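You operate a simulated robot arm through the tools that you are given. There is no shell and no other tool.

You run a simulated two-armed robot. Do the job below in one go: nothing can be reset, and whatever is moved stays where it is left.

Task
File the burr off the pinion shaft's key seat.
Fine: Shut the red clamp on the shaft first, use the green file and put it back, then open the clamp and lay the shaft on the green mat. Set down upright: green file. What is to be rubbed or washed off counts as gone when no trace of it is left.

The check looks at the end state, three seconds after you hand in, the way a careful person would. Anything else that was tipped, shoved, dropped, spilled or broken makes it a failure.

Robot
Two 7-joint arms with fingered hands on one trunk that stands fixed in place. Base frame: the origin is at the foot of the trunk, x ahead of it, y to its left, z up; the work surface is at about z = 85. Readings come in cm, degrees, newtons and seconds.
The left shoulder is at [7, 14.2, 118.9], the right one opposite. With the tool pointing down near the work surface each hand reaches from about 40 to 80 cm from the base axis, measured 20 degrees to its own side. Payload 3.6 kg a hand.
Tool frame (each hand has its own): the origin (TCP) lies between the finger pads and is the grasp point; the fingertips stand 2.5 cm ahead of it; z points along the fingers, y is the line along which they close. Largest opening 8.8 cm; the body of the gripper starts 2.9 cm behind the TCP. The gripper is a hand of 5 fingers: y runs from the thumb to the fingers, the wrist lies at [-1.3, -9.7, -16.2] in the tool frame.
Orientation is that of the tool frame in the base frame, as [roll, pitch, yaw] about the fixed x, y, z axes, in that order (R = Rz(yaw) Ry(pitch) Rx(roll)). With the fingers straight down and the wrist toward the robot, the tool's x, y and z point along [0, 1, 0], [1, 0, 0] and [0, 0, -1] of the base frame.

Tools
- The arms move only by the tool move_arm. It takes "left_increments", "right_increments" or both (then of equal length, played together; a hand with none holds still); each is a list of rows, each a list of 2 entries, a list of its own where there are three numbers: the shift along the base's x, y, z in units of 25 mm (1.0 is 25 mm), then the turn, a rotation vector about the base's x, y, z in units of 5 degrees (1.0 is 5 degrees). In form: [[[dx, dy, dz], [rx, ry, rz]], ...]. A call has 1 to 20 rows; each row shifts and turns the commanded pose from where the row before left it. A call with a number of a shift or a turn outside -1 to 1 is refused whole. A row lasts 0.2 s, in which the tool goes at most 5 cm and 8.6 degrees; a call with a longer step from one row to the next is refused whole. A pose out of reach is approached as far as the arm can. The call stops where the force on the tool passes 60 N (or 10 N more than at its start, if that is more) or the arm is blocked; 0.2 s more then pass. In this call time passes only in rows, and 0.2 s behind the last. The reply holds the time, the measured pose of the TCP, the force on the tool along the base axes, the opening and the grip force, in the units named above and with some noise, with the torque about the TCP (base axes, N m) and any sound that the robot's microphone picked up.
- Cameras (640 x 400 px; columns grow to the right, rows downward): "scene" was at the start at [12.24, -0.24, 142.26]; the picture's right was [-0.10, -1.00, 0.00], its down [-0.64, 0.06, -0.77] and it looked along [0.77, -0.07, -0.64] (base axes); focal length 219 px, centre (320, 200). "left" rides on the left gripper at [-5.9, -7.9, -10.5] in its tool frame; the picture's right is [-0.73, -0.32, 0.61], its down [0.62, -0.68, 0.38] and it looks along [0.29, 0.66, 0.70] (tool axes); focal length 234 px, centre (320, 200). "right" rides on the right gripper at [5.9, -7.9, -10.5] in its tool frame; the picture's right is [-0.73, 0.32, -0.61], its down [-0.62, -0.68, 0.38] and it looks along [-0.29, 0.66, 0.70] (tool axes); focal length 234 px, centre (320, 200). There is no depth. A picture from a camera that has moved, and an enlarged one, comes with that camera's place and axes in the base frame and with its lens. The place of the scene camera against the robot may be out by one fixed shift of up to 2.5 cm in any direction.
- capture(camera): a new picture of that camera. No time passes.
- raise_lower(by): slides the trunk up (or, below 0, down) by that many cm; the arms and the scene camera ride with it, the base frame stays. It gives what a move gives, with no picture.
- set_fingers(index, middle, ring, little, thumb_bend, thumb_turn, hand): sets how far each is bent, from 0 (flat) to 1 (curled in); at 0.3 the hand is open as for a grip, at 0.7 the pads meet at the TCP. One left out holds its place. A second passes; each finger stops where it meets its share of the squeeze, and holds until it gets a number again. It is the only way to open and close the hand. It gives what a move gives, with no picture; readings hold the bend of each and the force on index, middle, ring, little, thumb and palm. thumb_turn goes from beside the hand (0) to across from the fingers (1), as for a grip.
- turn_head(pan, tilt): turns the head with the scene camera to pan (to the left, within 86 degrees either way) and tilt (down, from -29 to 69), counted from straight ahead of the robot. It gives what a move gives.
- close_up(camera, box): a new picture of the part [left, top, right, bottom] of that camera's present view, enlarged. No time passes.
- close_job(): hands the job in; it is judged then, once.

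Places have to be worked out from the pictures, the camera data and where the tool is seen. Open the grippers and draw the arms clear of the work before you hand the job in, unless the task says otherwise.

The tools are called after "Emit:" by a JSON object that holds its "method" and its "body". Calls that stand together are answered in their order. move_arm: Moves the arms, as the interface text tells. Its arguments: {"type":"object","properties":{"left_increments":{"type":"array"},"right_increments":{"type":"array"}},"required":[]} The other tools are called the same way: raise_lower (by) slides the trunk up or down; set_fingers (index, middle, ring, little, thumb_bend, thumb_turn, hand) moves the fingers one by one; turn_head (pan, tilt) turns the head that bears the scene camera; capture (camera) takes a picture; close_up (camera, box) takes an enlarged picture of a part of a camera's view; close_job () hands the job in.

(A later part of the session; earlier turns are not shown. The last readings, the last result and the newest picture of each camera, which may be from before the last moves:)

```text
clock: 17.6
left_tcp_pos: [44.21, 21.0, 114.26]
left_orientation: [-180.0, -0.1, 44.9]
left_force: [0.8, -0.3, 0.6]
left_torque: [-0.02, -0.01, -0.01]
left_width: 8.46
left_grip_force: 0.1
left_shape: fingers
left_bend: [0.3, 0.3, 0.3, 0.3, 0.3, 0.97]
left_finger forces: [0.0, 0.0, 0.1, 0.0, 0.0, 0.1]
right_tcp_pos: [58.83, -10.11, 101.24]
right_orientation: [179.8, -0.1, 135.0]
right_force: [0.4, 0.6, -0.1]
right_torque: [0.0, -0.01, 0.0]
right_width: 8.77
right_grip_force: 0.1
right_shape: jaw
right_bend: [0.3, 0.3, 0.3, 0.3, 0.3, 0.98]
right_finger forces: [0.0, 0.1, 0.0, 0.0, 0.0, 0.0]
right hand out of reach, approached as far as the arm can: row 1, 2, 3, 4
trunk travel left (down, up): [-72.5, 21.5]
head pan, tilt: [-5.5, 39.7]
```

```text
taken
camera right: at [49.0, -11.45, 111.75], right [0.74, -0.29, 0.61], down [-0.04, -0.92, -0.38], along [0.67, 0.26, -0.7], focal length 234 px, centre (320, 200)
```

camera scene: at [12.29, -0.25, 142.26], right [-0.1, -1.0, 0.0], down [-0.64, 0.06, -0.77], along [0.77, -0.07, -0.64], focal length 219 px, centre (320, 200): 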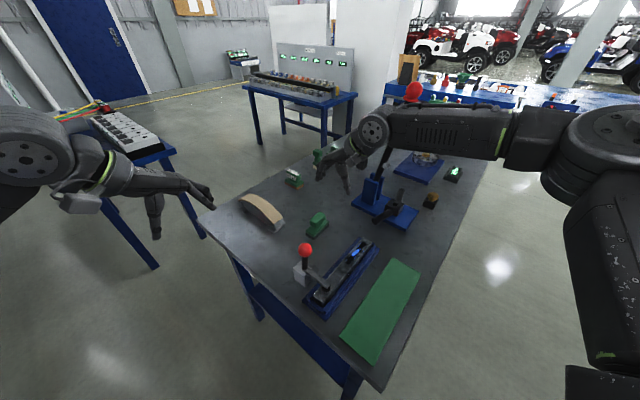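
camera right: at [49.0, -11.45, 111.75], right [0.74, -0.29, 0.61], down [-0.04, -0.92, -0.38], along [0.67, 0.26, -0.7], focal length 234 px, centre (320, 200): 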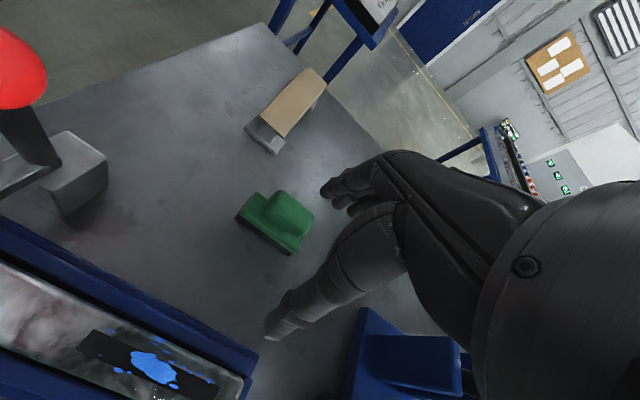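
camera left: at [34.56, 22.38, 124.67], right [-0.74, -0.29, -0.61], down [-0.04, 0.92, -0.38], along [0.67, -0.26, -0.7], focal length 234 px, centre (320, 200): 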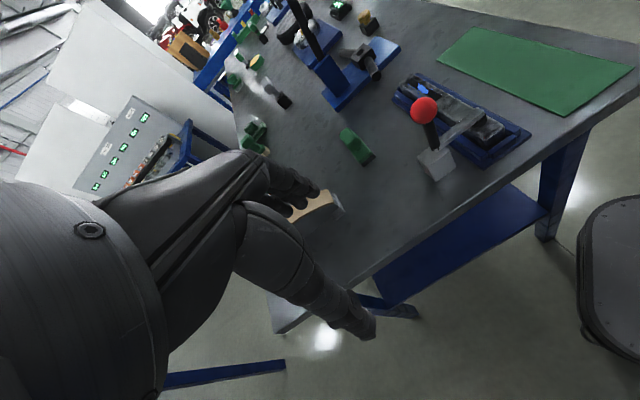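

Lower is worse: the right elbow limits this yaw. The left arm at −45° yaw has more room there, and it can grip the handle by its two ends. I look closely at the file to measure it before switching hands.

Emit:
{"method": "close_up", "body": {"camera": "right", "box": [220, 170, 330, 270]}}

Emit:
{"method": "close_up", "body": {"camera": "right", "box": [0, 260, 260, 400]}}

Emit:
{"method": "close_up", "body": {"camera": "left", "box": [320, 110, 400, 180]}}

```text
4.00 times, centred on (275, 220) of right
camera zoom: at [49.0, -11.45, 111.75], right [0.74, -0.29, 0.61], down [-0.04, -0.92, -0.38], along [0.67, 0.26, -0.7], focal length 937 px, centre (500, 120)
```

zoom: 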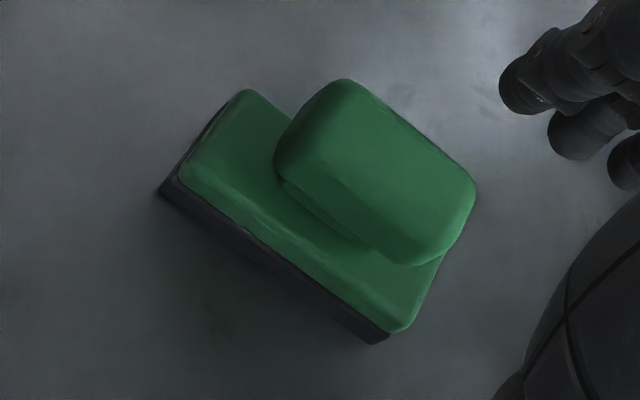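

```text
2.46 times, centred on (130, 330) of right
camera zoom: at [49.0, -11.45, 111.75], right [0.74, -0.29, 0.61], down [-0.04, -0.92, -0.38], along [0.67, 0.26, -0.7], focal length 576 px, centre (788, -120)
```

zoom: 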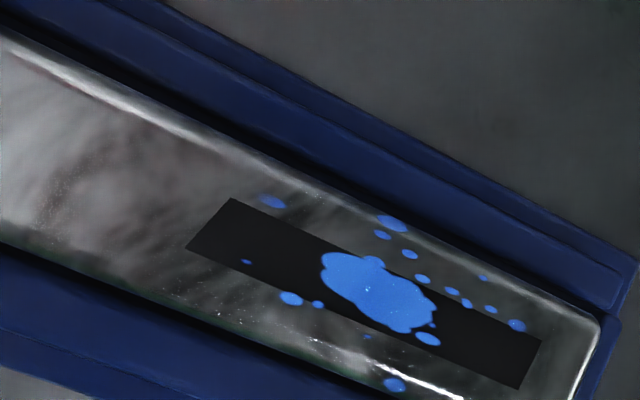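

```text
5.71 times, centred on (360, 145) of left
camera zoom: at [34.63, 22.27, 124.67], right [-0.74, -0.29, -0.61], down [-0.04, 0.92, -0.38], along [0.67, -0.26, -0.7], focal length 1338 px, centre (91, 514)
```

zoom: 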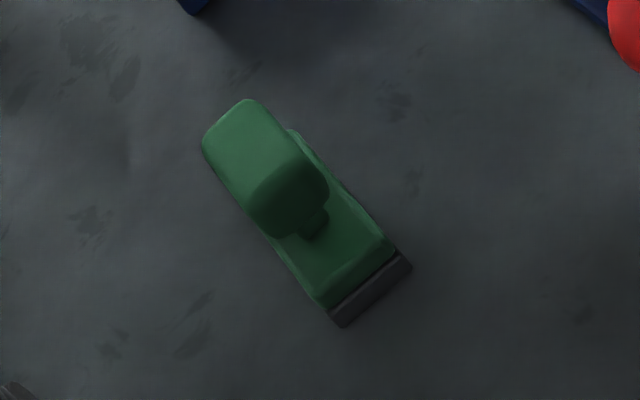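

The file is about 8.7 × 3.5 cm with a raised handle block centred near (64.2, −4.8, 90.7), and blue specks spread over the whole key-seat end of the bar. I first draw the right arm back out of the way.

Emit:
{"method": "move_arm", "body": {"right_increments": [[[-0.5, -0.5, 0.8], [0, 0, 0]], [[-0.7, -0.6, 0.8], [0, 0, 0]], [[-0.8, -0.6, 0.8], [0, 0, -0.5]], [[-0.8, -0.6, 0.6], [0, 0, -0.5]], [[-0.8, -0.6, 0.5], [0, 0, -0.5]], [[-0.8, -0.6, 0.5], [0, 0, -0.5]], [[-0.8, -0.6, 0.5], [0, 0, -0.5]], [[-0.8, -0.6, 0.5], [0, 0, -0.5]], [[-0.8, -0.6, 0.5], [0, 0, -0.5]], [[-0.8, -0.6, 0.5], [0, 0, -0.5]]]}}

Emit:
{"method": "capture", "body": {"camera": "scene"}}

```text
clock: 19.8
left_tcp_pos: [44.09, 20.91, 114.27]
left_orientation: [180.0, -0.1, 45.0]
left_force: [0.0, 0.5, -0.2]
left_torque: [0.01, 0.01, -0.01]
left_width: 8.44
left_grip_force: 0.1
left_shape: fingers
left_bend: [0.3, 0.3, 0.3, 0.3, 0.3, 0.97]
left_finger forces: [0.1, 0.0, 0.1, 0.0, 0.0, 0.0]
right_tcp_pos: [39.58, -24.85, 116.5]
right_orientation: [180.0, 0.0, 115.0]
right_force: [-0.7, -0.6, -0.5]
right_torque: [-0.01, -0.01, 0.0]
right_width: 8.78
right_grip_force: 0.1
right_shape: jaw
right_bend: [0.3, 0.3, 0.3, 0.3, 0.3, 0.98]
right_finger forces: [0.0, 0.1, 0.0, 0.0, 0.0, 0.0]
trunk travel left (down, up): [-72.5, 21.5]
head pan, tilt: [-5.5, 39.7]
```

```text
taken
camera scene: at [12.11, -0.34, 142.28], right [-0.1, -1.0, 0.0], down [-0.64, 0.06, -0.77], along [0.77, -0.07, -0.64], focal length 219 px, centre (320, 200)
```

scene: 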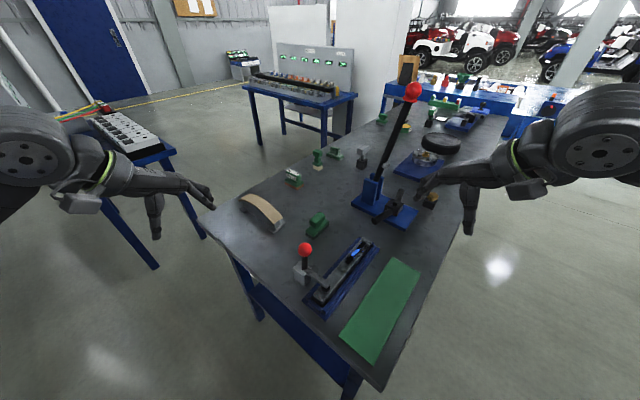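

The right hand is now back and out of the way. I bring the left hand over the file at z≈104 with its −45° yaw, and shift the right further right for room.

Emit:
{"method": "move_arm", "body": {"left_increments": [[[0.622, -0.791, -0.31], [0, 0, 0]], [[0.622, -0.791, -0.31], [0, 0, 0]], [[0.622, -0.791, -0.31], [0, 0, 0]], [[0.622, -0.791, -0.31], [0, 0, 0]], [[0.622, -0.791, -0.31], [0, 0, 0]], [[0.622, -0.791, -0.31], [0, 0, 0]], [[0.622, -0.791, -0.31], [0, 0, 0]], [[0.622, -0.791, -0.31], [0, 0, 0]], [[0.622, -0.791, -0.31], [0, 0, 0]], [[0.622, -0.791, -0.31], [0, 0, 0]], [[0.622, -0.791, -0.31], [0, 0, 0]], [[0.622, -0.791, -0.31], [0, 0, 0]], [[0.622, -0.791, -0.31], [0, 0, 0]]], "right_increments": [[[0, -0.5, 0.1], [0, 0, 0]], [[0, -0.5, 0.1], [0, 0, 0]], [[0, -0.5, 0.1], [0, 0, 0]], [[0, -0.5, 0.1], [0, 0, 0]], [[0, -0.5, 0.1], [0, 0, 0]], [[0, -0.5, 0.1], [0, 0, 0]], [[0, -0.5, 0.1], [0, 0, 0]], [[0, -0.5, 0.1], [0, 0, 0]], [[0, 0, 0], [0, 0, 0]], [[0, 0, 0], [0, 0, 0]], [[0, 0, 0], [0, 0, 0]], [[0, 0, 0], [0, 0, 0]], [[0, 0, 0], [0, 0, 0]]]}}

Emit:
{"method": "capture", "body": {"camera": "left"}}

Emit:
{"method": "capture", "body": {"camera": "scene"}}

Emit:
{"method": "capture", "body": {"camera": "right"}}

```text
clock: 22.6
left_tcp_pos: [64.7, -5.06, 103.99]
left_orientation: [-179.9, -0.1, 44.9]
left_force: [0.3, -0.6, -0.4]
left_torque: [0.05, 0.02, 0.02]
left_width: 8.43
left_grip_force: 0.0
left_shape: fingers
left_bend: [0.3, 0.3, 0.3, 0.3, 0.3, 0.97]
left_finger forces: [0.1, 0.1, 0.0, 0.1, 0.0, 0.0]
right_tcp_pos: [39.6, -34.86, 118.24]
right_orientation: [179.9, 0.0, 115.0]
right_force: [1.1, -0.7, 0.0]
right_torque: [0.0, 0.02, 0.03]
right_width: 8.75
right_grip_force: 0.0
right_shape: jaw
right_bend: [0.3, 0.3, 0.3, 0.3, 0.3, 0.98]
right_finger forces: [0.1, 0.1, 0.1, 0.1, 0.0, 0.1]
trunk travel left (down, up): [-72.5, 21.5]
head pan, tilt: [-5.5, 39.7]
```

```text
taken
camera left: at [55.04, -3.79, 114.3], right [-0.74, -0.28, -0.61], down [-0.04, 0.92, -0.38], along [0.67, -0.26, -0.7], focal length 234 px, centre (320, 200)
```

left: 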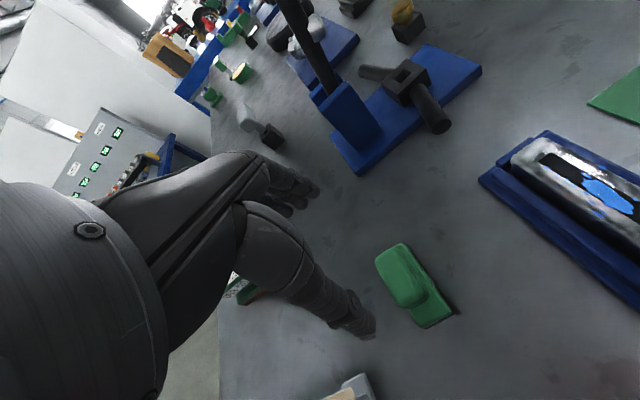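

```text
taken
camera scene: at [12.27, -0.39, 142.26], right [-0.1, -1.0, 0.0], down [-0.64, 0.06, -0.77], along [0.77, -0.07, -0.64], focal length 219 px, centre (320, 200)
```

scene: 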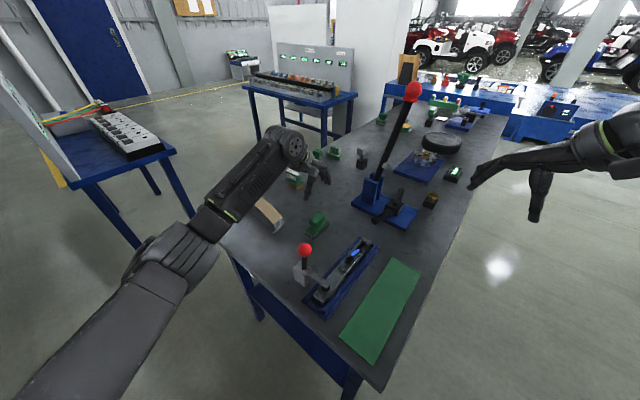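

```text
taken
camera right: at [29.94, -32.9, 128.76], right [0.6, -0.52, 0.61], down [-0.35, -0.85, -0.38], along [0.72, 0.02, -0.7], focal length 234 px, centre (320, 200)
```

right: 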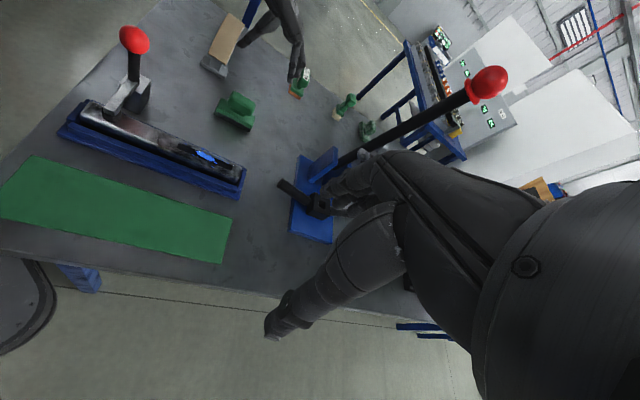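

The left hand reaches. The handle centre projects to about (64.2, −5.0). I zoom to check alignment with the fingers.

Emit:
{"method": "close_up", "body": {"camera": "left", "box": [340, 220, 480, 350]}}

Emit:
{"method": "close_up", "body": {"camera": "right", "box": [190, 30, 330, 150]}}

```text
3.08 times, centred on (410, 285) of left
camera zoom: at [55.04, -3.79, 114.3], right [-0.74, -0.28, -0.61], down [-0.04, 0.92, -0.38], along [0.67, -0.26, -0.7], focal length 720 px, centre (43, -62)
```

zoom: 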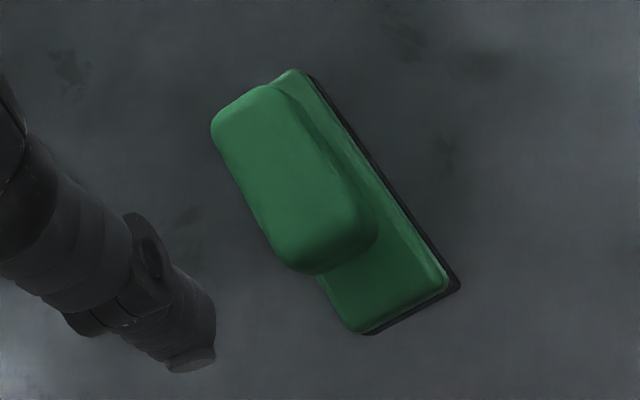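

```text
3.33 times, centred on (260, 90) of right
camera zoom: at [29.94, -32.9, 128.76], right [0.6, -0.52, 0.61], down [-0.35, -0.85, -0.38], along [0.72, 0.02, -0.7], focal length 781 px, centre (520, 567)
```

zoom: 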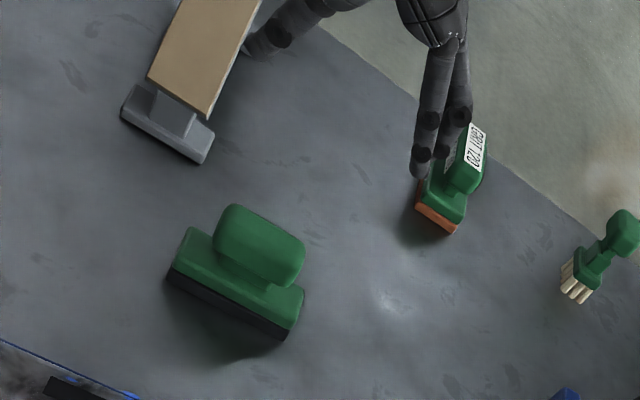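

The file's edge runs at −44.5°, matching the hand. I descend with the fingers straddling the handle's ends to TCP z≈90.9.

Emit:
{"method": "move_arm", "body": {"left_increments": [[[-0.06, 0.01, -0.8], [0, 0, 0]], [[-0.06, 0.01, -0.8], [0, 0, 0]], [[-0.06, 0, -0.8], [0, 0, 0]], [[0, 0, -0.8], [0, 0, 0]], [[0, 0, -0.8], [0, 0, 0]], [[0, 0, -0.6], [0, 0, 0]], [[0, 0, -0.4], [0, 0, 0]], [[0, 0, -0.24], [0, 0, 0]]]}}

Emit:
{"method": "capture", "body": {"camera": "left"}}

Emit:
{"method": "close_up", "body": {"camera": "scene", "box": [260, 150, 380, 250]}}

Emit:
{"method": "close_up", "body": {"camera": "right", "box": [190, 30, 330, 150]}}

```text
clock: 24.4
left_tcp_pos: [64.33, -5.06, 90.88]
left_orientation: [180.0, 0.0, 45.0]
left_force: [0.0, 0.2, 0.6]
left_torque: [-0.03, 0.04, -0.01]
left_width: 8.44
left_grip_force: 0.1
left_shape: fingers
left_bend: [0.3, 0.3, 0.3, 0.3, 0.3, 0.97]
left_finger forces: [0.0, 0.1, 0.1, 0.1, 0.0, 0.0]
right_tcp_pos: [39.57, -34.74, 118.41]
right_orientation: [179.9, 0.0, 115.0]
right_force: [0.8, -0.6, 0.3]
right_torque: [-0.04, 0.03, -0.02]
right_width: 8.78
right_grip_force: 0.0
right_shape: jaw
right_bend: [0.3, 0.3, 0.3, 0.3, 0.3, 0.98]
right_finger forces: [0.0, 0.0, 0.0, 0.0, 0.1, 0.0]
trunk travel left (down, up): [-72.5, 21.5]
head pan, tilt: [-5.5, 39.7]
```

```text
taken
camera left: at [54.56, -3.65, 101.35], right [-0.74, -0.29, -0.61], down [-0.04, 0.92, -0.38], along [0.67, -0.26, -0.7], focal length 234 px, centre (320, 200)
```

left: 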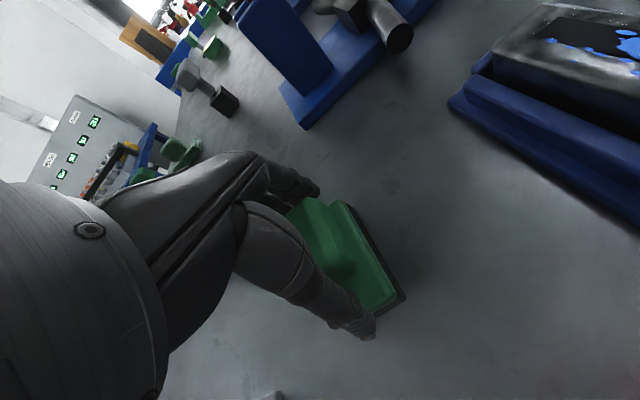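

```text
4.00 times, centred on (320, 200) of scene
camera zoom: at [12.24, -0.26, 142.26], right [-0.1, -1.0, 0.0], down [-0.64, 0.06, -0.77], along [0.77, -0.07, -0.64], focal length 876 px, centre (320, 200)
```

zoom: 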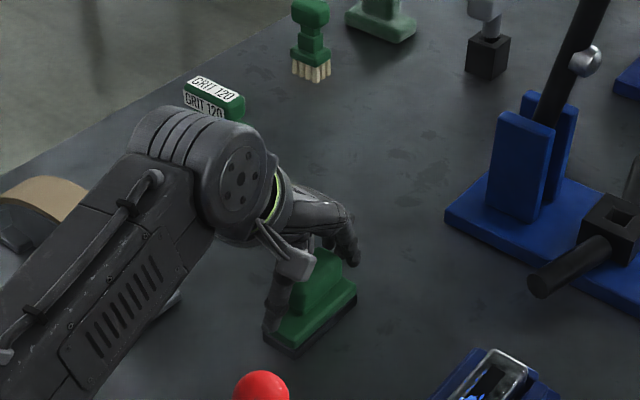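

```text
3.33 times, centred on (260, 90) of right
camera zoom: at [29.91, -32.78, 128.8], right [0.6, -0.52, 0.61], down [-0.35, -0.85, -0.38], along [0.72, 0.01, -0.7], focal length 781 px, centre (520, 567)
```

zoom: 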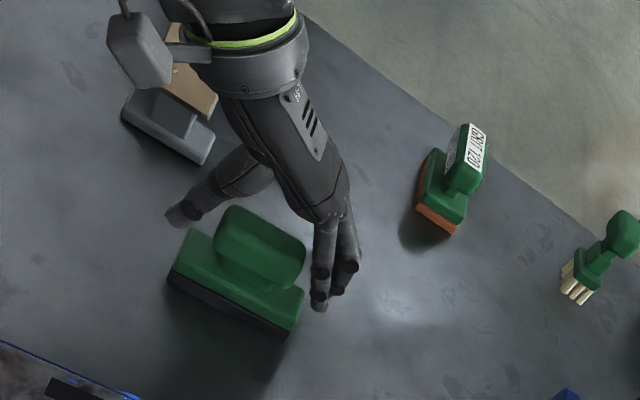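

The handle lies between thumb and fingers with no contact force yet. I close the hand on it.

Emit:
{"method": "set_fingers", "body": {"hand": "left", "index": 0.7, "middle": 0.7, "ring": 0.7, "little": 0.7, "thumb_bend": 0.7}}

Emit:
{"method": "capture", "body": {"camera": "left"}}

Emit:
{"method": "close_up", "body": {"camera": "right", "box": [190, 30, 330, 150]}}

```text
clock: 25.4
left_tcp_pos: [64.24, -5.02, 90.87]
left_orientation: [-180.0, -0.1, 45.0]
left_force: [0.0, -0.7, -0.2]
left_torque: [-0.08, -0.1, -0.05]
left_width: 4.96
left_grip_force: 23.5
left_shape: fingers
left_bend: [0.44, 0.52, 0.7, 0.7, 0.53, 0.96]
left_finger forces: [14.9, 8.2, 0.1, 0.1, 23.9, 0.1]
right_tcp_pos: [39.49, -34.85, 118.29]
right_orientation: [180.0, 0.1, 115.0]
right_force: [0.5, 0.3, 0.1]
right_torque: [0.03, -0.03, -0.01]
right_width: 8.79
right_grip_force: 0.1
right_shape: jaw
right_bend: [0.3, 0.3, 0.3, 0.3, 0.3, 0.98]
right_finger forces: [0.0, 0.0, 0.1, 0.0, 0.1, 0.1]
trunk travel left (down, up): [-72.5, 21.5]
head pan, tilt: [-5.5, 39.7]
```

```text
taken
camera left: at [54.55, -3.66, 101.35], right [-0.74, -0.29, -0.61], down [-0.04, 0.92, -0.38], along [0.67, -0.26, -0.7], focal length 234 px, centre (320, 200)
```

left: 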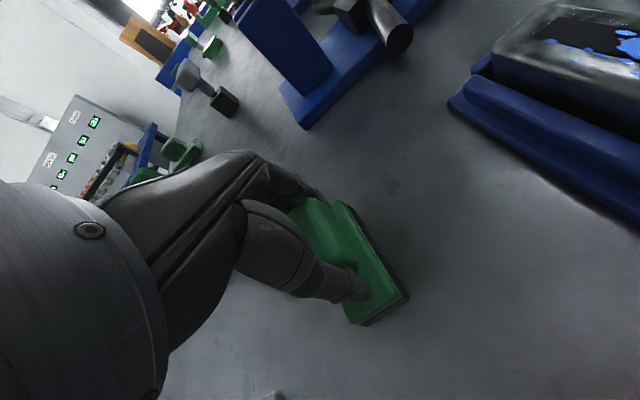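

```text
3.33 times, centred on (260, 90) of right
camera zoom: at [29.91, -32.79, 128.8], right [0.6, -0.52, 0.61], down [-0.35, -0.85, -0.38], along [0.72, 0.01, -0.7], focal length 781 px, centre (520, 567)
```

zoom: 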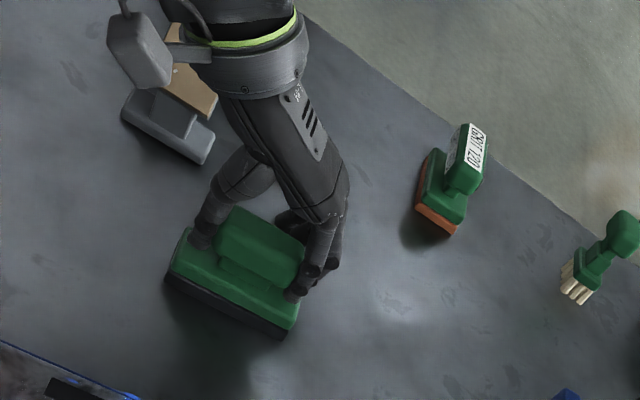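

Grip is firm at ~24 N with thumb, index and middle. I lift the file a few centimetres and check that it hangs level.

Emit:
{"method": "move_arm", "body": {"left_increments": [[[0, 0, 0.3], [0, 0, 0]], [[0, 0, 0.5], [0, 0, 0]], [[0, 0, 0.7], [0, 0, 0]], [[0, 0, 0.7], [0, 0, 0]]]}}

Emit:
{"method": "capture", "body": {"camera": "left"}}

Emit:
{"method": "close_up", "body": {"camera": "right", "box": [190, 10, 330, 150]}}

Emit:
{"method": "close_up", "body": {"camera": "scene", "box": [260, 150, 380, 250]}}

```text
clock: 26.4
left_tcp_pos: [64.26, -5.12, 96.4]
left_orientation: [-180.0, 0.0, 45.0]
left_force: [-0.8, 0.3, -1.3]
left_torque: [0.0, 0.01, 0.02]
left_width: 4.95
left_grip_force: 23.0
left_shape: fingers
left_bend: [0.44, 0.53, 0.7, 0.7, 0.53, 0.96]
left_finger forces: [14.9, 8.4, 0.0, 0.0, 23.7, 0.1]
right_tcp_pos: [39.57, -34.9, 118.25]
right_orientation: [179.9, 0.0, 115.0]
right_force: [-0.1, -0.1, 0.0]
right_torque: [0.03, 0.03, -0.05]
right_width: 8.76
right_grip_force: 0.1
right_shape: jaw
right_bend: [0.3, 0.3, 0.3, 0.3, 0.3, 0.98]
right_finger forces: [0.1, 0.0, 0.0, 0.1, 0.1, 0.1]
trunk travel left (down, up): [-72.5, 21.5]
head pan, tilt: [-5.5, 39.7]
```

```text
taken
camera left: at [54.64, -3.72, 106.82], right [-0.74, -0.29, -0.61], down [-0.04, 0.92, -0.38], along [0.67, -0.26, -0.7], focal length 234 px, centre (320, 200)
```

left: 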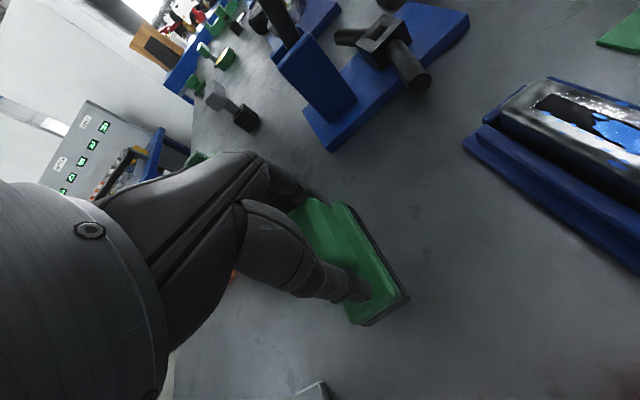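

```text
2.86 times, centred on (260, 80) of right
camera zoom: at [29.93, -32.8, 128.79], right [0.6, -0.52, 0.61], down [-0.35, -0.85, -0.38], along [0.72, 0.01, -0.7], focal length 669 px, centre (491, 543)
```

zoom: 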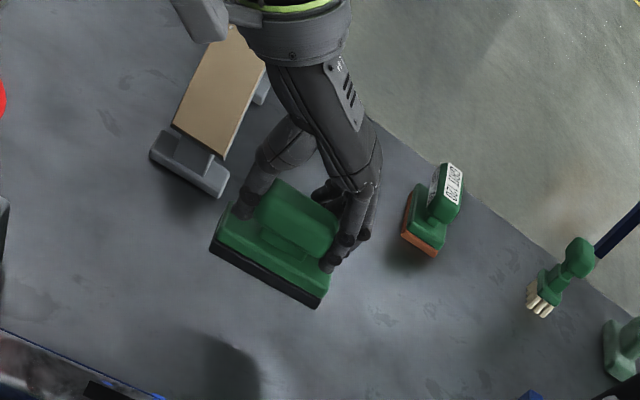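

```text
4.00 times, centred on (320, 200) of scene
camera zoom: at [12.26, -0.28, 142.26], right [-0.1, -1.0, 0.0], down [-0.64, 0.06, -0.77], along [0.77, -0.07, -0.64], focal length 876 px, centre (320, 200)
```

zoom: 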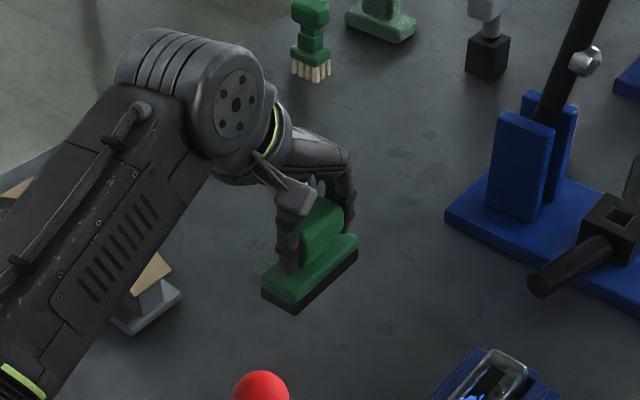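

The file hangs level; its sole is 5.9 cm below the TCP. The bar top is at about z=89.2, the blue specks span roughly 8 cm along it around (50.8, −14.6). I carry the file high over to hover above that spot.

Emit:
{"method": "move_arm", "body": {"left_increments": [[[0, 0, 0.9], [0, 0, 0]], [[0, 0, 0.9], [0, 0, 0]], [[0, 0, 0.84], [0, 0, 0]], [[-0.9, -0.64, 0], [0, 0, 0]], [[-0.9, -0.64, 0], [0, 0, 0]], [[-0.9, -0.64, 0], [0, 0, 0]], [[-0.9, -0.64, 0], [0, 0, 0]], [[-0.9, -0.64, 0], [0, 0, 0]], [[-0.9, -0.64, 0], [0, 0, 0]], [[0, 0, -0.4], [0, 0, 0]], [[0, 0, -0.4], [0, 0, 0]]]}}

Emit:
{"method": "capture", "body": {"camera": "left"}}

Emit:
{"method": "capture", "body": {"camera": "right"}}

Emit:
{"method": "close_up", "body": {"camera": "scene", "box": [250, 180, 430, 320]}}

```text
clock: 28.8
left_tcp_pos: [50.74, -14.49, 101.08]
left_orientation: [179.9, 0.0, 45.0]
left_force: [0.4, -1.2, -2.6]
left_torque: [-0.01, 0.01, 0.02]
left_width: 4.92
left_grip_force: 23.0
left_shape: fingers
left_bend: [0.44, 0.53, 0.7, 0.7, 0.53, 0.95]
left_finger forces: [14.6, 8.5, 0.0, 0.1, 23.5, 0.0]
right_tcp_pos: [39.56, -34.78, 118.32]
right_orientation: [179.9, 0.0, 115.0]
right_force: [0.5, 0.0, -1.0]
right_torque: [0.02, -0.01, -0.03]
right_width: 8.77
right_grip_force: 0.2
right_shape: jaw
right_bend: [0.3, 0.3, 0.3, 0.3, 0.3, 0.98]
right_finger forces: [0.0, 0.0, 0.0, 0.0, 0.0, 0.0]
trunk travel left (down, up): [-72.5, 21.5]
head pan, tilt: [-5.5, 39.7]
```

```text
taken
camera left: at [41.14, -13.1, 111.39], right [-0.74, -0.28, -0.61], down [-0.04, 0.92, -0.38], along [0.67, -0.26, -0.7], focal length 234 px, centre (320, 200)
```

left: 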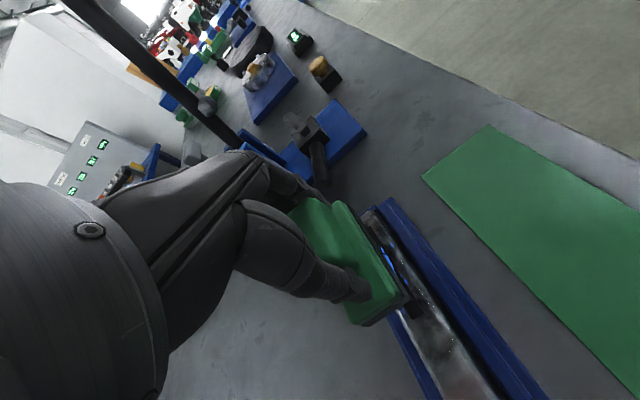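

```text
taken
camera right: at [29.95, -32.79, 128.79], right [0.6, -0.52, 0.61], down [-0.35, -0.85, -0.38], along [0.72, 0.01, -0.7], focal length 234 px, centre (320, 200)
```

right: 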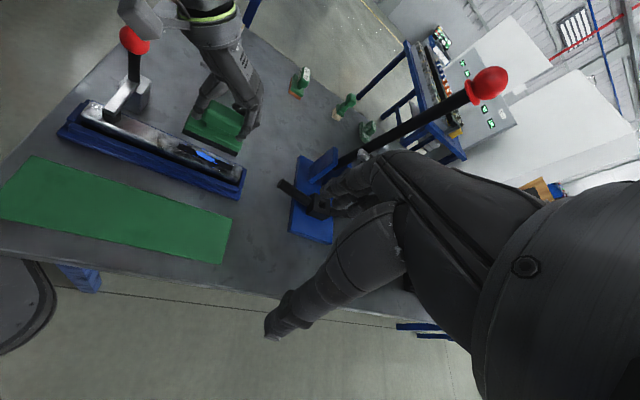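

```text
2.86 times, centred on (340, 250) of scene
camera zoom: at [12.28, -0.27, 142.26], right [-0.1, -1.0, 0.0], down [-0.64, 0.06, -0.77], along [0.77, -0.07, -0.64], focal length 626 px, centre (263, 57)
```

zoom: 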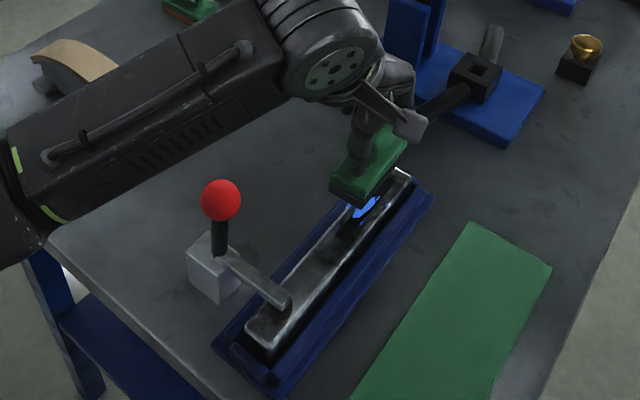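

Position is right over the key seat and the forearm is clear of the knob. I lower to just above contact, then in small steps until force shows.

Emit:
{"method": "move_arm", "body": {"left_increments": [[[0, -0.02, -0.6], [0, 0, 0]], [[0, -0.02, -0.6], [0, 0, 0]], [[0, 0, -0.6], [0, 0, 0]], [[0, 0, -0.2], [0, 0, 0]], [[0, 0, -0.1], [0, 0, 0]]]}}

Emit:
{"method": "capture", "body": {"camera": "left"}}

Emit:
{"method": "close_up", "body": {"camera": "right", "box": [50, 60, 290, 220]}}

```text
clock: 30.0
left_tcp_pos: [50.67, -14.65, 95.69]
left_orientation: [-180.0, 0.1, 45.0]
left_force: [0.9, 0.1, -1.8]
left_torque: [0.0, 0.0, 0.03]
left_width: 4.92
left_grip_force: 23.5
left_shape: fingers
left_bend: [0.44, 0.53, 0.7, 0.7, 0.53, 0.95]
left_finger forces: [14.6, 8.5, 0.1, 0.0, 23.4, 0.0]
right_tcp_pos: [39.56, -34.73, 118.24]
right_orientation: [180.0, 0.0, 115.0]
right_force: [-0.4, 0.5, 0.2]
right_torque: [-0.01, 0.0, 0.0]
right_width: 8.79
right_grip_force: 0.0
right_shape: jaw
right_bend: [0.3, 0.3, 0.3, 0.3, 0.3, 0.98]
right_finger forces: [0.0, 0.0, 0.0, 0.1, 0.1, 0.0]
trunk travel left (down, up): [-72.5, 21.5]
head pan, tilt: [-5.5, 39.7]
```

```text
taken
camera left: at [41.11, -13.24, 106.13], right [-0.74, -0.29, -0.61], down [-0.04, 0.92, -0.38], along [0.67, -0.26, -0.7], focal length 234 px, centre (320, 200)
```

left: 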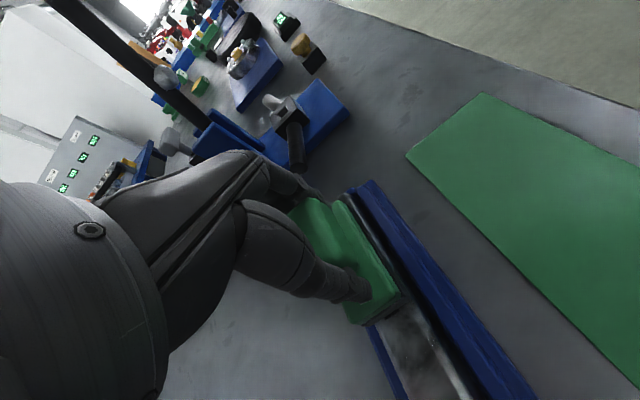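

```text
2.50 times, centred on (170, 140) of right
camera zoom: at [29.93, -32.8, 128.79], right [0.6, -0.52, 0.61], down [-0.35, -0.85, -0.38], along [0.72, 0.01, -0.7], focal length 585 px, centre (695, 350)
```

zoom: 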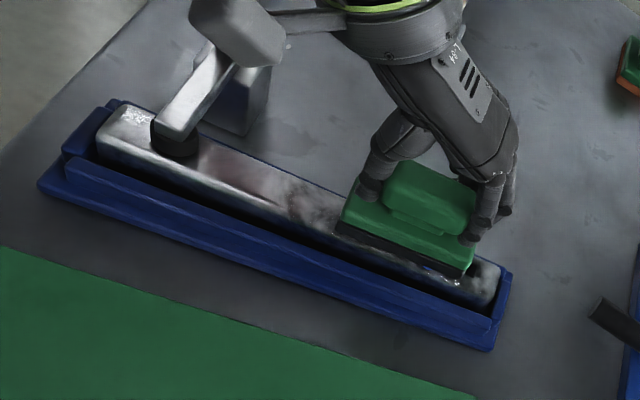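

No contact yet at z=95.7. I lower in 2 mm steps, watching the force.

Emit:
{"method": "move_arm", "body": {"left_increments": [[[0, 0, -0.08], [0, 0, 0]], [[0, 0, -0.08], [0, 0, 0]], [[0, 0, -0.08], [0, 0, 0]]]}}

```text
clock: 30.8
left_tcp_pos: [50.73, -14.66, 95.23]
left_orientation: [179.9, -0.1, 45.0]
left_force: [0.1, 1.5, 5.5]
left_torque: [-0.18, -0.15, -0.01]
left_width: 4.93
left_grip_force: 22.8
left_shape: fingers
left_bend: [0.44, 0.53, 0.7, 0.7, 0.53, 0.95]
left_finger forces: [14.3, 7.5, 0.0, 0.0, 24.2, 0.0]
right_tcp_pos: [39.47, -34.83, 118.4]
right_orientation: [-179.9, 0.0, 115.1]
right_force: [0.6, -0.4, -0.2]
right_torque: [0.01, -0.02, 0.0]
right_width: 8.77
right_grip_force: 0.1
right_shape: jaw
right_bend: [0.3, 0.3, 0.3, 0.3, 0.3, 0.98]
right_finger forces: [0.0, 0.1, 0.0, 0.0, 0.0, 0.1]
trunk travel left (down, up): [-72.5, 21.5]
head pan, tilt: [-5.5, 39.7]
```

Contact at z≈95.2 with about 7 N. I press a little more and start with a short back-and-forth stroke along the bar.

Emit:
{"method": "move_arm", "body": {"left_increments": [[[0, 0, -0.1], [0, 0, 0]], [[0.2, -0.2, 0], [0, 0, 0]], [[0.2, -0.2, 0], [0, 0, 0]], [[-0.2, 0.2, 0], [0, 0, 0]], [[-0.2, 0.2, 0], [0, 0, 0]], [[-0.2, 0.2, 0], [0, 0, 0]], [[-0.2, 0.2, 0], [0, 0, 0]], [[0.2, -0.2, 0], [0, 0, 0]], [[0.2, -0.2, 0], [0, 0, 0]]]}}

Emit:
{"method": "close_up", "body": {"camera": "right", "box": [50, 60, 290, 220]}}

```text
clock: 32.8
left_tcp_pos: [50.54, -14.57, 95.08]
left_orientation: [180.0, -0.1, 45.0]
left_force: [-3.5, 4.7, 16.6]
left_torque: [-0.2, -0.09, -0.01]
left_width: 4.86
left_grip_force: 22.8
left_shape: fingers
left_bend: [0.43, 0.54, 0.7, 0.7, 0.56, 0.95]
left_finger forces: [12.4, 6.8, 0.0, 0.0, 26.3, 0.0]
right_tcp_pos: [39.37, -34.72, 118.26]
right_orientation: [179.9, 0.1, 115.0]
right_force: [-0.3, -0.5, 0.2]
right_torque: [-0.03, 0.02, -0.02]
right_width: 8.78
right_grip_force: 0.0
right_shape: jaw
right_bend: [0.3, 0.3, 0.3, 0.3, 0.3, 0.98]
right_finger forces: [0.0, 0.0, 0.0, 0.1, 0.0, 0.0]
trunk travel left (down, up): [-72.5, 21.5]
head pan, tilt: [-5.5, 39.7]
```

```text
2.50 times, centred on (170, 140) of right
camera zoom: at [29.67, -32.66, 128.88], right [0.6, -0.52, 0.61], down [-0.35, -0.85, -0.38], along [0.72, 0.01, -0.69], focal length 585 px, centre (695, 350)
```

zoom: 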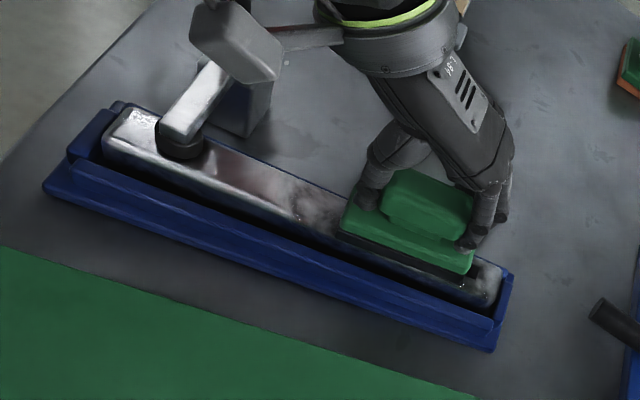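

Normal force is about 18 N, and the clamp and bar hold still. I do longer strokes, a touch nearer the robot-right edge of the bar.

Emit:
{"method": "move_arm", "body": {"left_increments": [[[-0.11, -0.11, 0], [0, 0, 0]], [[0.26, -0.26, 0], [0, 0, 0]], [[0.26, -0.26, 0], [0, 0, 0]], [[0.26, -0.26, 0], [0, 0, 0]], [[-0.26, 0.26, 0], [0, 0, 0]], [[-0.26, 0.26, 0], [0, 0, 0]], [[-0.26, 0.26, 0], [0, 0, 0]], [[-0.26, 0.26, 0], [0, 0, 0]], [[-0.26, 0.26, 0], [0, 0, 0]], [[-0.26, 0.26, 0], [0, 0, 0]], [[0.26, -0.26, 0], [0, 0, 0]], [[0.26, -0.26, 0], [0, 0, 0]], [[0.26, -0.26, 0], [0, 0, 0]], [[0.26, -0.26, 0], [0, 0, 0]], [[0.26, -0.26, 0], [0, 0, 0]], [[0.26, -0.26, 0], [0, 0, 0]], [[-0.26, 0.26, 0], [0, 0, 0]], [[-0.26, 0.26, 0], [0, 0, 0]], [[-0.26, 0.26, 0], [0, 0, 0]]]}}

Emit:
{"method": "capture", "body": {"camera": "left"}}

Emit:
{"method": "close_up", "body": {"camera": "right", "box": [50, 60, 290, 220]}}

```text
clock: 36.8
left_tcp_pos: [50.19, -14.97, 94.99]
left_orientation: [180.0, 0.0, 45.0]
left_force: [2.7, -3.7, 16.1]
left_torque: [-0.27, -0.18, 0.0]
left_width: 4.85
left_grip_force: 25.9
left_shape: fingers
left_bend: [0.42, 0.53, 0.7, 0.7, 0.56, 0.95]
left_finger forces: [17.5, 13.6, 0.1, 0.0, 20.7, 0.1]
right_tcp_pos: [39.43, -34.79, 118.27]
right_orientation: [180.0, 0.0, 115.0]
right_force: [0.1, 0.3, 0.5]
right_torque: [0.02, 0.0, 0.01]
right_width: 8.79
right_grip_force: 0.0
right_shape: jaw
right_bend: [0.3, 0.3, 0.3, 0.3, 0.3, 0.98]
right_finger forces: [0.0, 0.0, 0.1, 0.0, 0.0, 0.0]
trunk travel left (down, up): [-72.5, 21.5]
head pan, tilt: [-5.5, 39.7]
```

```text
taken
camera left: at [40.67, -13.6, 105.43], right [-0.74, -0.29, -0.61], down [-0.04, 0.92, -0.38], along [0.67, -0.26, -0.69], focal length 234 px, centre (320, 200)
```

left: 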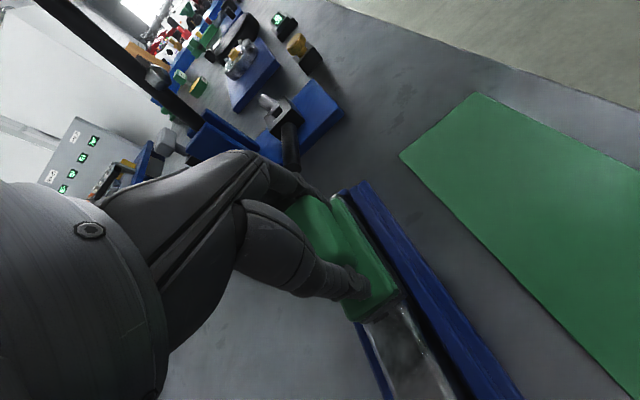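

```text
2.50 times, centred on (170, 140) of right
camera zoom: at [29.76, -32.8, 128.85], right [0.6, -0.52, 0.61], down [-0.35, -0.85, -0.38], along [0.72, 0.01, -0.7], focal length 585 px, centre (695, 350)
```

zoom: 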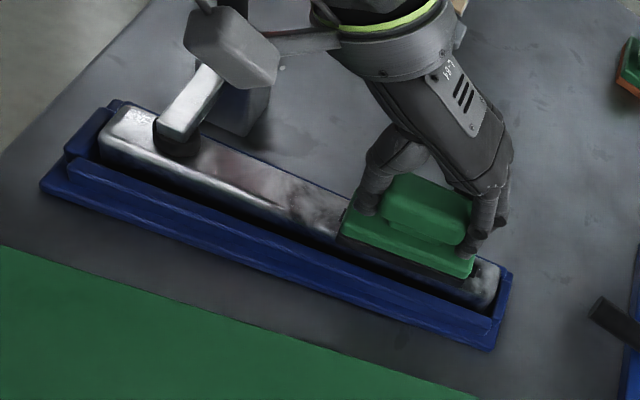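

Strokes run well. Next, the same strokes shifted 1 cm toward the clamp-side edge of the bar.

Emit:
{"method": "move_arm", "body": {"left_increments": [[[0.28, 0.28, 0], [0, 0, 0]], [[0.26, -0.26, 0], [0, 0, 0]], [[0.26, -0.26, 0], [0, 0, 0]], [[0.26, -0.26, 0], [0, 0, 0]], [[-0.26, 0.26, 0], [0, 0, 0]], [[-0.26, 0.26, 0], [0, 0, 0]], [[-0.26, 0.26, 0], [0, 0, 0]], [[-0.26, 0.26, 0], [0, 0, 0]], [[-0.26, 0.26, 0], [0, 0, 0]], [[-0.26, 0.26, 0], [0, 0, 0]], [[0.26, -0.26, 0], [0, 0, 0]], [[0.26, -0.26, 0], [0, 0, 0]], [[0.26, -0.26, 0], [0, 0, 0]], [[0.26, -0.26, 0], [0, 0, 0]], [[0.26, -0.26, 0], [0, 0, 0]], [[0.26, -0.26, 0], [0, 0, 0]], [[-0.26, 0.26, 0], [0, 0, 0]], [[-0.26, 0.26, 0], [0, 0, 0]], [[-0.26, 0.26, 0], [0, 0, 0]]]}}

Emit:
{"method": "move_arm", "body": {"left_increments": [[[-0.15, -0.15, 0.3], [0, 0, 0]], [[0, 0, 0.8], [0, 0, 0]], [[0, 0, 0.8], [0, 0, 0]], [[0.4, 0.4, 0.8], [0, 0, 0]], [[0.8, 0.8, 0.4], [0, 0, 0]], [[0.8, 0.8, 0], [0, 0, 0]], [[0.8, 0.8, 0], [0, 0, 0]]]}}

Emit:
{"method": "capture", "body": {"camera": "left"}}

Emit:
{"method": "close_up", "body": {"camera": "right", "box": [50, 60, 290, 220]}}

Emit:
{"method": "close_up", "body": {"camera": "scene", "box": [290, 210, 410, 320]}}

```text
clock: 40.8
left_tcp_pos: [51.13, -14.22, 94.91]
left_orientation: [179.9, 0.0, 45.0]
left_force: [3.7, -2.4, 9.7]
left_torque: [-0.3, -0.32, 0.04]
left_width: 4.85
left_grip_force: 26.8
left_shape: fingers
left_bend: [0.42, 0.54, 0.7, 0.7, 0.56, 0.95]
left_finger forces: [17.0, 16.0, 0.0, 0.1, 22.1, 0.0]
right_tcp_pos: [39.54, -34.87, 118.24]
right_orientation: [179.9, 0.1, 115.0]
right_force: [-0.5, 0.2, -0.4]
right_torque: [-0.01, 0.02, -0.04]
right_width: 8.8
right_grip_force: 0.1
right_shape: jaw
right_bend: [0.3, 0.3, 0.3, 0.3, 0.3, 0.98]
right_finger forces: [0.0, 0.0, 0.1, 0.0, 0.0, 0.0]
trunk travel left (down, up): [-72.5, 21.5]
head pan, tilt: [-5.5, 39.7]
```

```text
clock: 42.4
left_tcp_pos: [57.71, -7.51, 102.75]
left_orientation: [-180.0, 0.2, 45.1]
left_force: [0.1, -0.3, -1.8]
left_torque: [-0.02, 0.01, 0.01]
left_width: 4.84
left_grip_force: 23.7
left_shape: fingers
left_bend: [0.43, 0.54, 0.7, 0.7, 0.56, 0.95]
left_finger forces: [14.6, 9.9, 0.1, 0.1, 22.7, 0.1]
right_tcp_pos: [39.6, -34.76, 118.32]
right_orientation: [-179.9, 0.1, 115.0]
right_force: [0.5, 0.4, 0.1]
right_torque: [-0.02, 0.03, 0.01]
right_width: 8.77
right_grip_force: 0.1
right_shape: jaw
right_bend: [0.3, 0.3, 0.3, 0.3, 0.3, 0.98]
right_finger forces: [0.0, 0.0, 0.0, 0.1, 0.0, 0.0]
trunk travel left (down, up): [-72.5, 21.5]
head pan, tilt: [-5.5, 39.7]
```

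```text
taken
camera left: at [48.07, -6.08, 113.18], right [-0.74, -0.29, -0.61], down [-0.04, 0.92, -0.38], along [0.67, -0.26, -0.7], focal length 234 px, centre (320, 200)
```

left: 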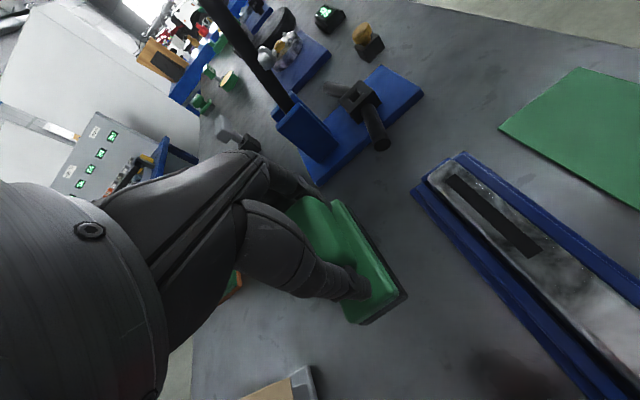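

```text
2.50 times, centred on (170, 140) of right
camera zoom: at [29.98, -32.71, 128.8], right [0.6, -0.52, 0.61], down [-0.35, -0.85, -0.38], along [0.72, 0.01, -0.7], focal length 585 px, centre (695, 350)
```

zoom: 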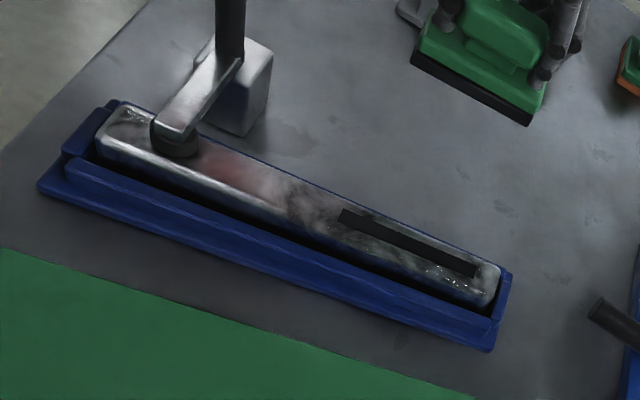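

```text
3.64 times, centred on (350, 265) of scene
camera zoom: at [12.32, -0.18, 142.25], right [-0.1, -1.0, 0.0], down [-0.64, 0.06, -0.77], along [0.76, -0.07, -0.64], focal length 796 px, centre (211, -36)
```

zoom: 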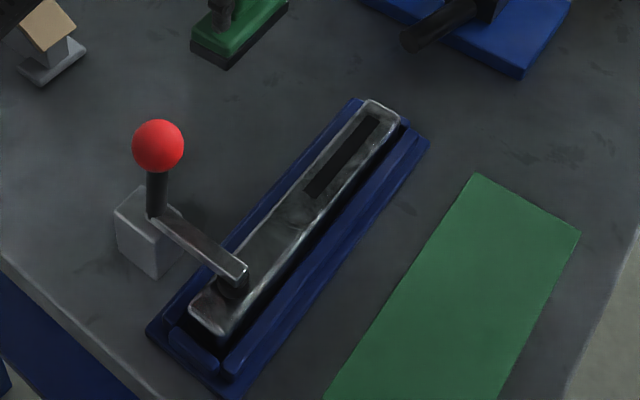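

The blue appears gone. I zoom hard from all cameras to make sure no speck is left on the key seat.

Emit:
{"method": "close_up", "body": {"camera": "left", "box": [410, 140, 560, 280]}}

Emit:
{"method": "close_up", "body": {"camera": "right", "box": [160, 130, 260, 205]}}

Emit:
{"method": "close_up", "body": {"camera": "scene", "box": [335, 230, 385, 280]}}

```text
2.86 times, centred on (485, 210) of left
camera zoom: at [48.07, -6.08, 113.18], right [-0.74, -0.29, -0.61], down [-0.04, 0.92, -0.38], along [0.67, -0.26, -0.7], focal length 669 px, centre (-151, 171)
```

zoom: 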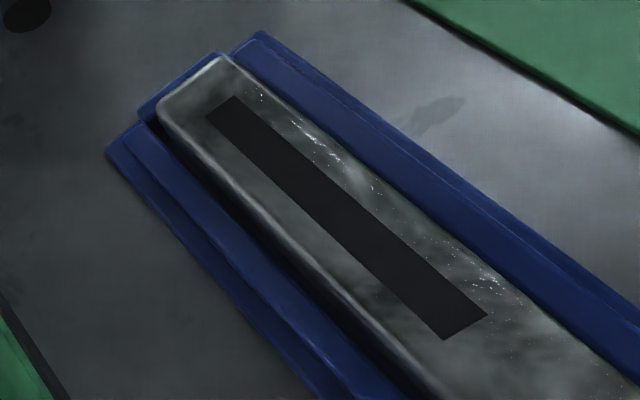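

```text
5.33 times, centred on (210, 168) of right
camera zoom: at [29.98, -32.71, 128.8], right [0.6, -0.52, 0.61], down [-0.35, -0.85, -0.38], along [0.72, 0.01, -0.7], focal length 1249 px, centre (907, 373)
```

zoom: 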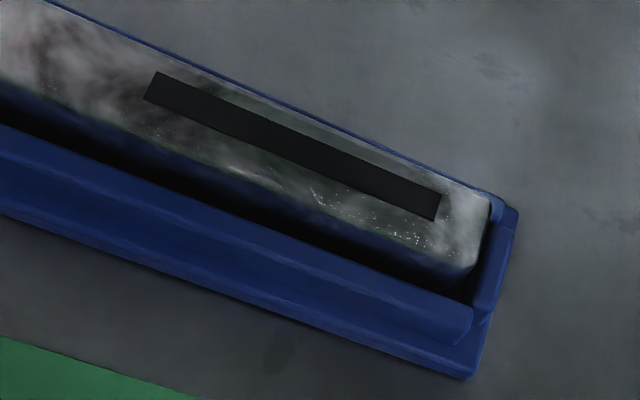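

```text
8.00 times, centred on (360, 255) of scene
camera zoom: at [12.32, -0.18, 142.25], right [-0.1, -1.0, 0.0], down [-0.64, 0.06, -0.77], along [0.76, -0.07, -0.64], focal length 1752 px, centre (0, -240)
```

zoom: 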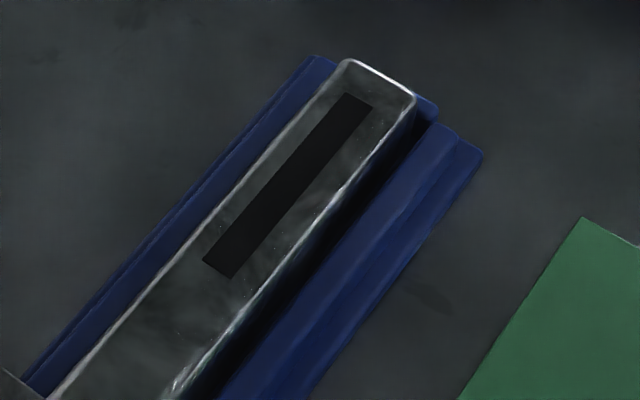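

No blue trace remains. I carry the file back over its original spot (TCP 64.25, −5.05) and lower it to just above the table.

Emit:
{"method": "move_arm", "body": {"left_increments": [[[0.655, 0.247, 0], [0, 0, 0]], [[0.655, 0.247, 0], [0, 0, 0]], [[0.655, 0.247, 0], [0, 0, 0]], [[0.655, 0.247, 0], [0, 0, 0]], [[0, 0, -0.9], [0, 0, 0]], [[0, 0, -0.9], [0, 0, 0]], [[0, 0, -0.9], [0, 0, 0]], [[0, 0, -0.9], [0, 0, 0]], [[0, 0, -0.5], [0, 0, 0]], [[0, 0, -0.3], [0, 0, 0]]]}}

Emit:
{"method": "capture", "body": {"camera": "left"}}

Emit:
{"method": "close_up", "body": {"camera": "right", "box": [190, 30, 330, 150]}}

```text
clock: 44.6
left_tcp_pos: [64.38, -5.09, 91.73]
left_orientation: [180.0, 0.0, 45.0]
left_force: [-0.3, -0.1, -3.0]
left_torque: [0.01, 0.02, 0.02]
left_width: 4.85
left_grip_force: 23.7
left_shape: fingers
left_bend: [0.43, 0.54, 0.7, 0.7, 0.56, 0.95]
left_finger forces: [14.4, 10.0, 0.1, 0.0, 22.3, 0.0]
right_tcp_pos: [39.56, -34.79, 118.23]
right_orientation: [-180.0, 0.0, 115.0]
right_force: [0.5, 0.3, -0.4]
right_torque: [0.0, 0.01, 0.0]
right_width: 8.78
right_grip_force: 0.1
right_shape: jaw
right_bend: [0.3, 0.3, 0.3, 0.3, 0.3, 0.98]
right_finger forces: [0.1, 0.1, 0.0, 0.0, 0.0, 0.1]
trunk travel left (down, up): [-72.5, 21.5]
head pan, tilt: [-5.5, 39.7]
```

```text
taken
camera left: at [54.68, -3.67, 102.13], right [-0.74, -0.29, -0.61], down [-0.04, 0.92, -0.38], along [0.67, -0.26, -0.7], focal length 234 px, centre (320, 200)
```

left: 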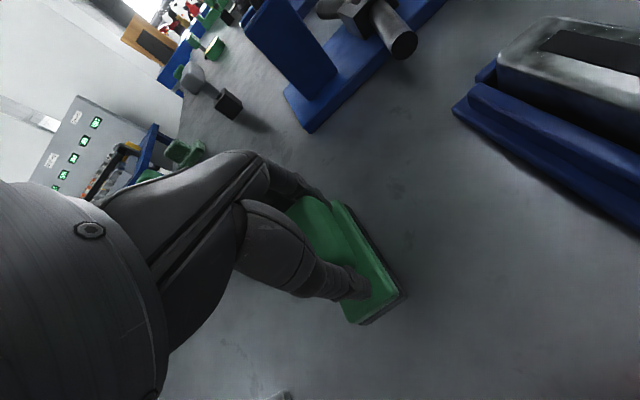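

```text
3.33 times, centred on (260, 90) of right
camera zoom: at [29.95, -32.79, 128.79], right [0.6, -0.52, 0.61], down [-0.35, -0.85, -0.38], along [0.72, 0.01, -0.7], focal length 781 px, centre (520, 567)
```

zoom: 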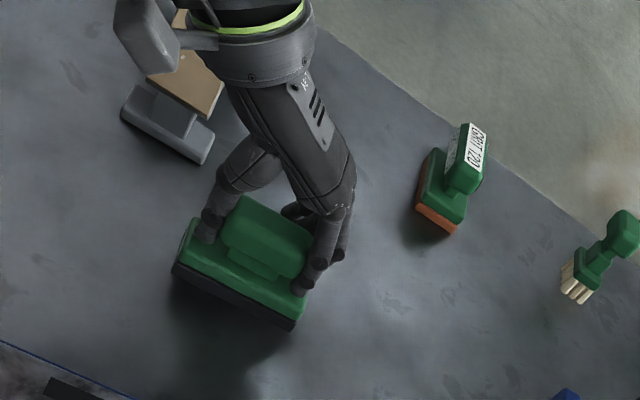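

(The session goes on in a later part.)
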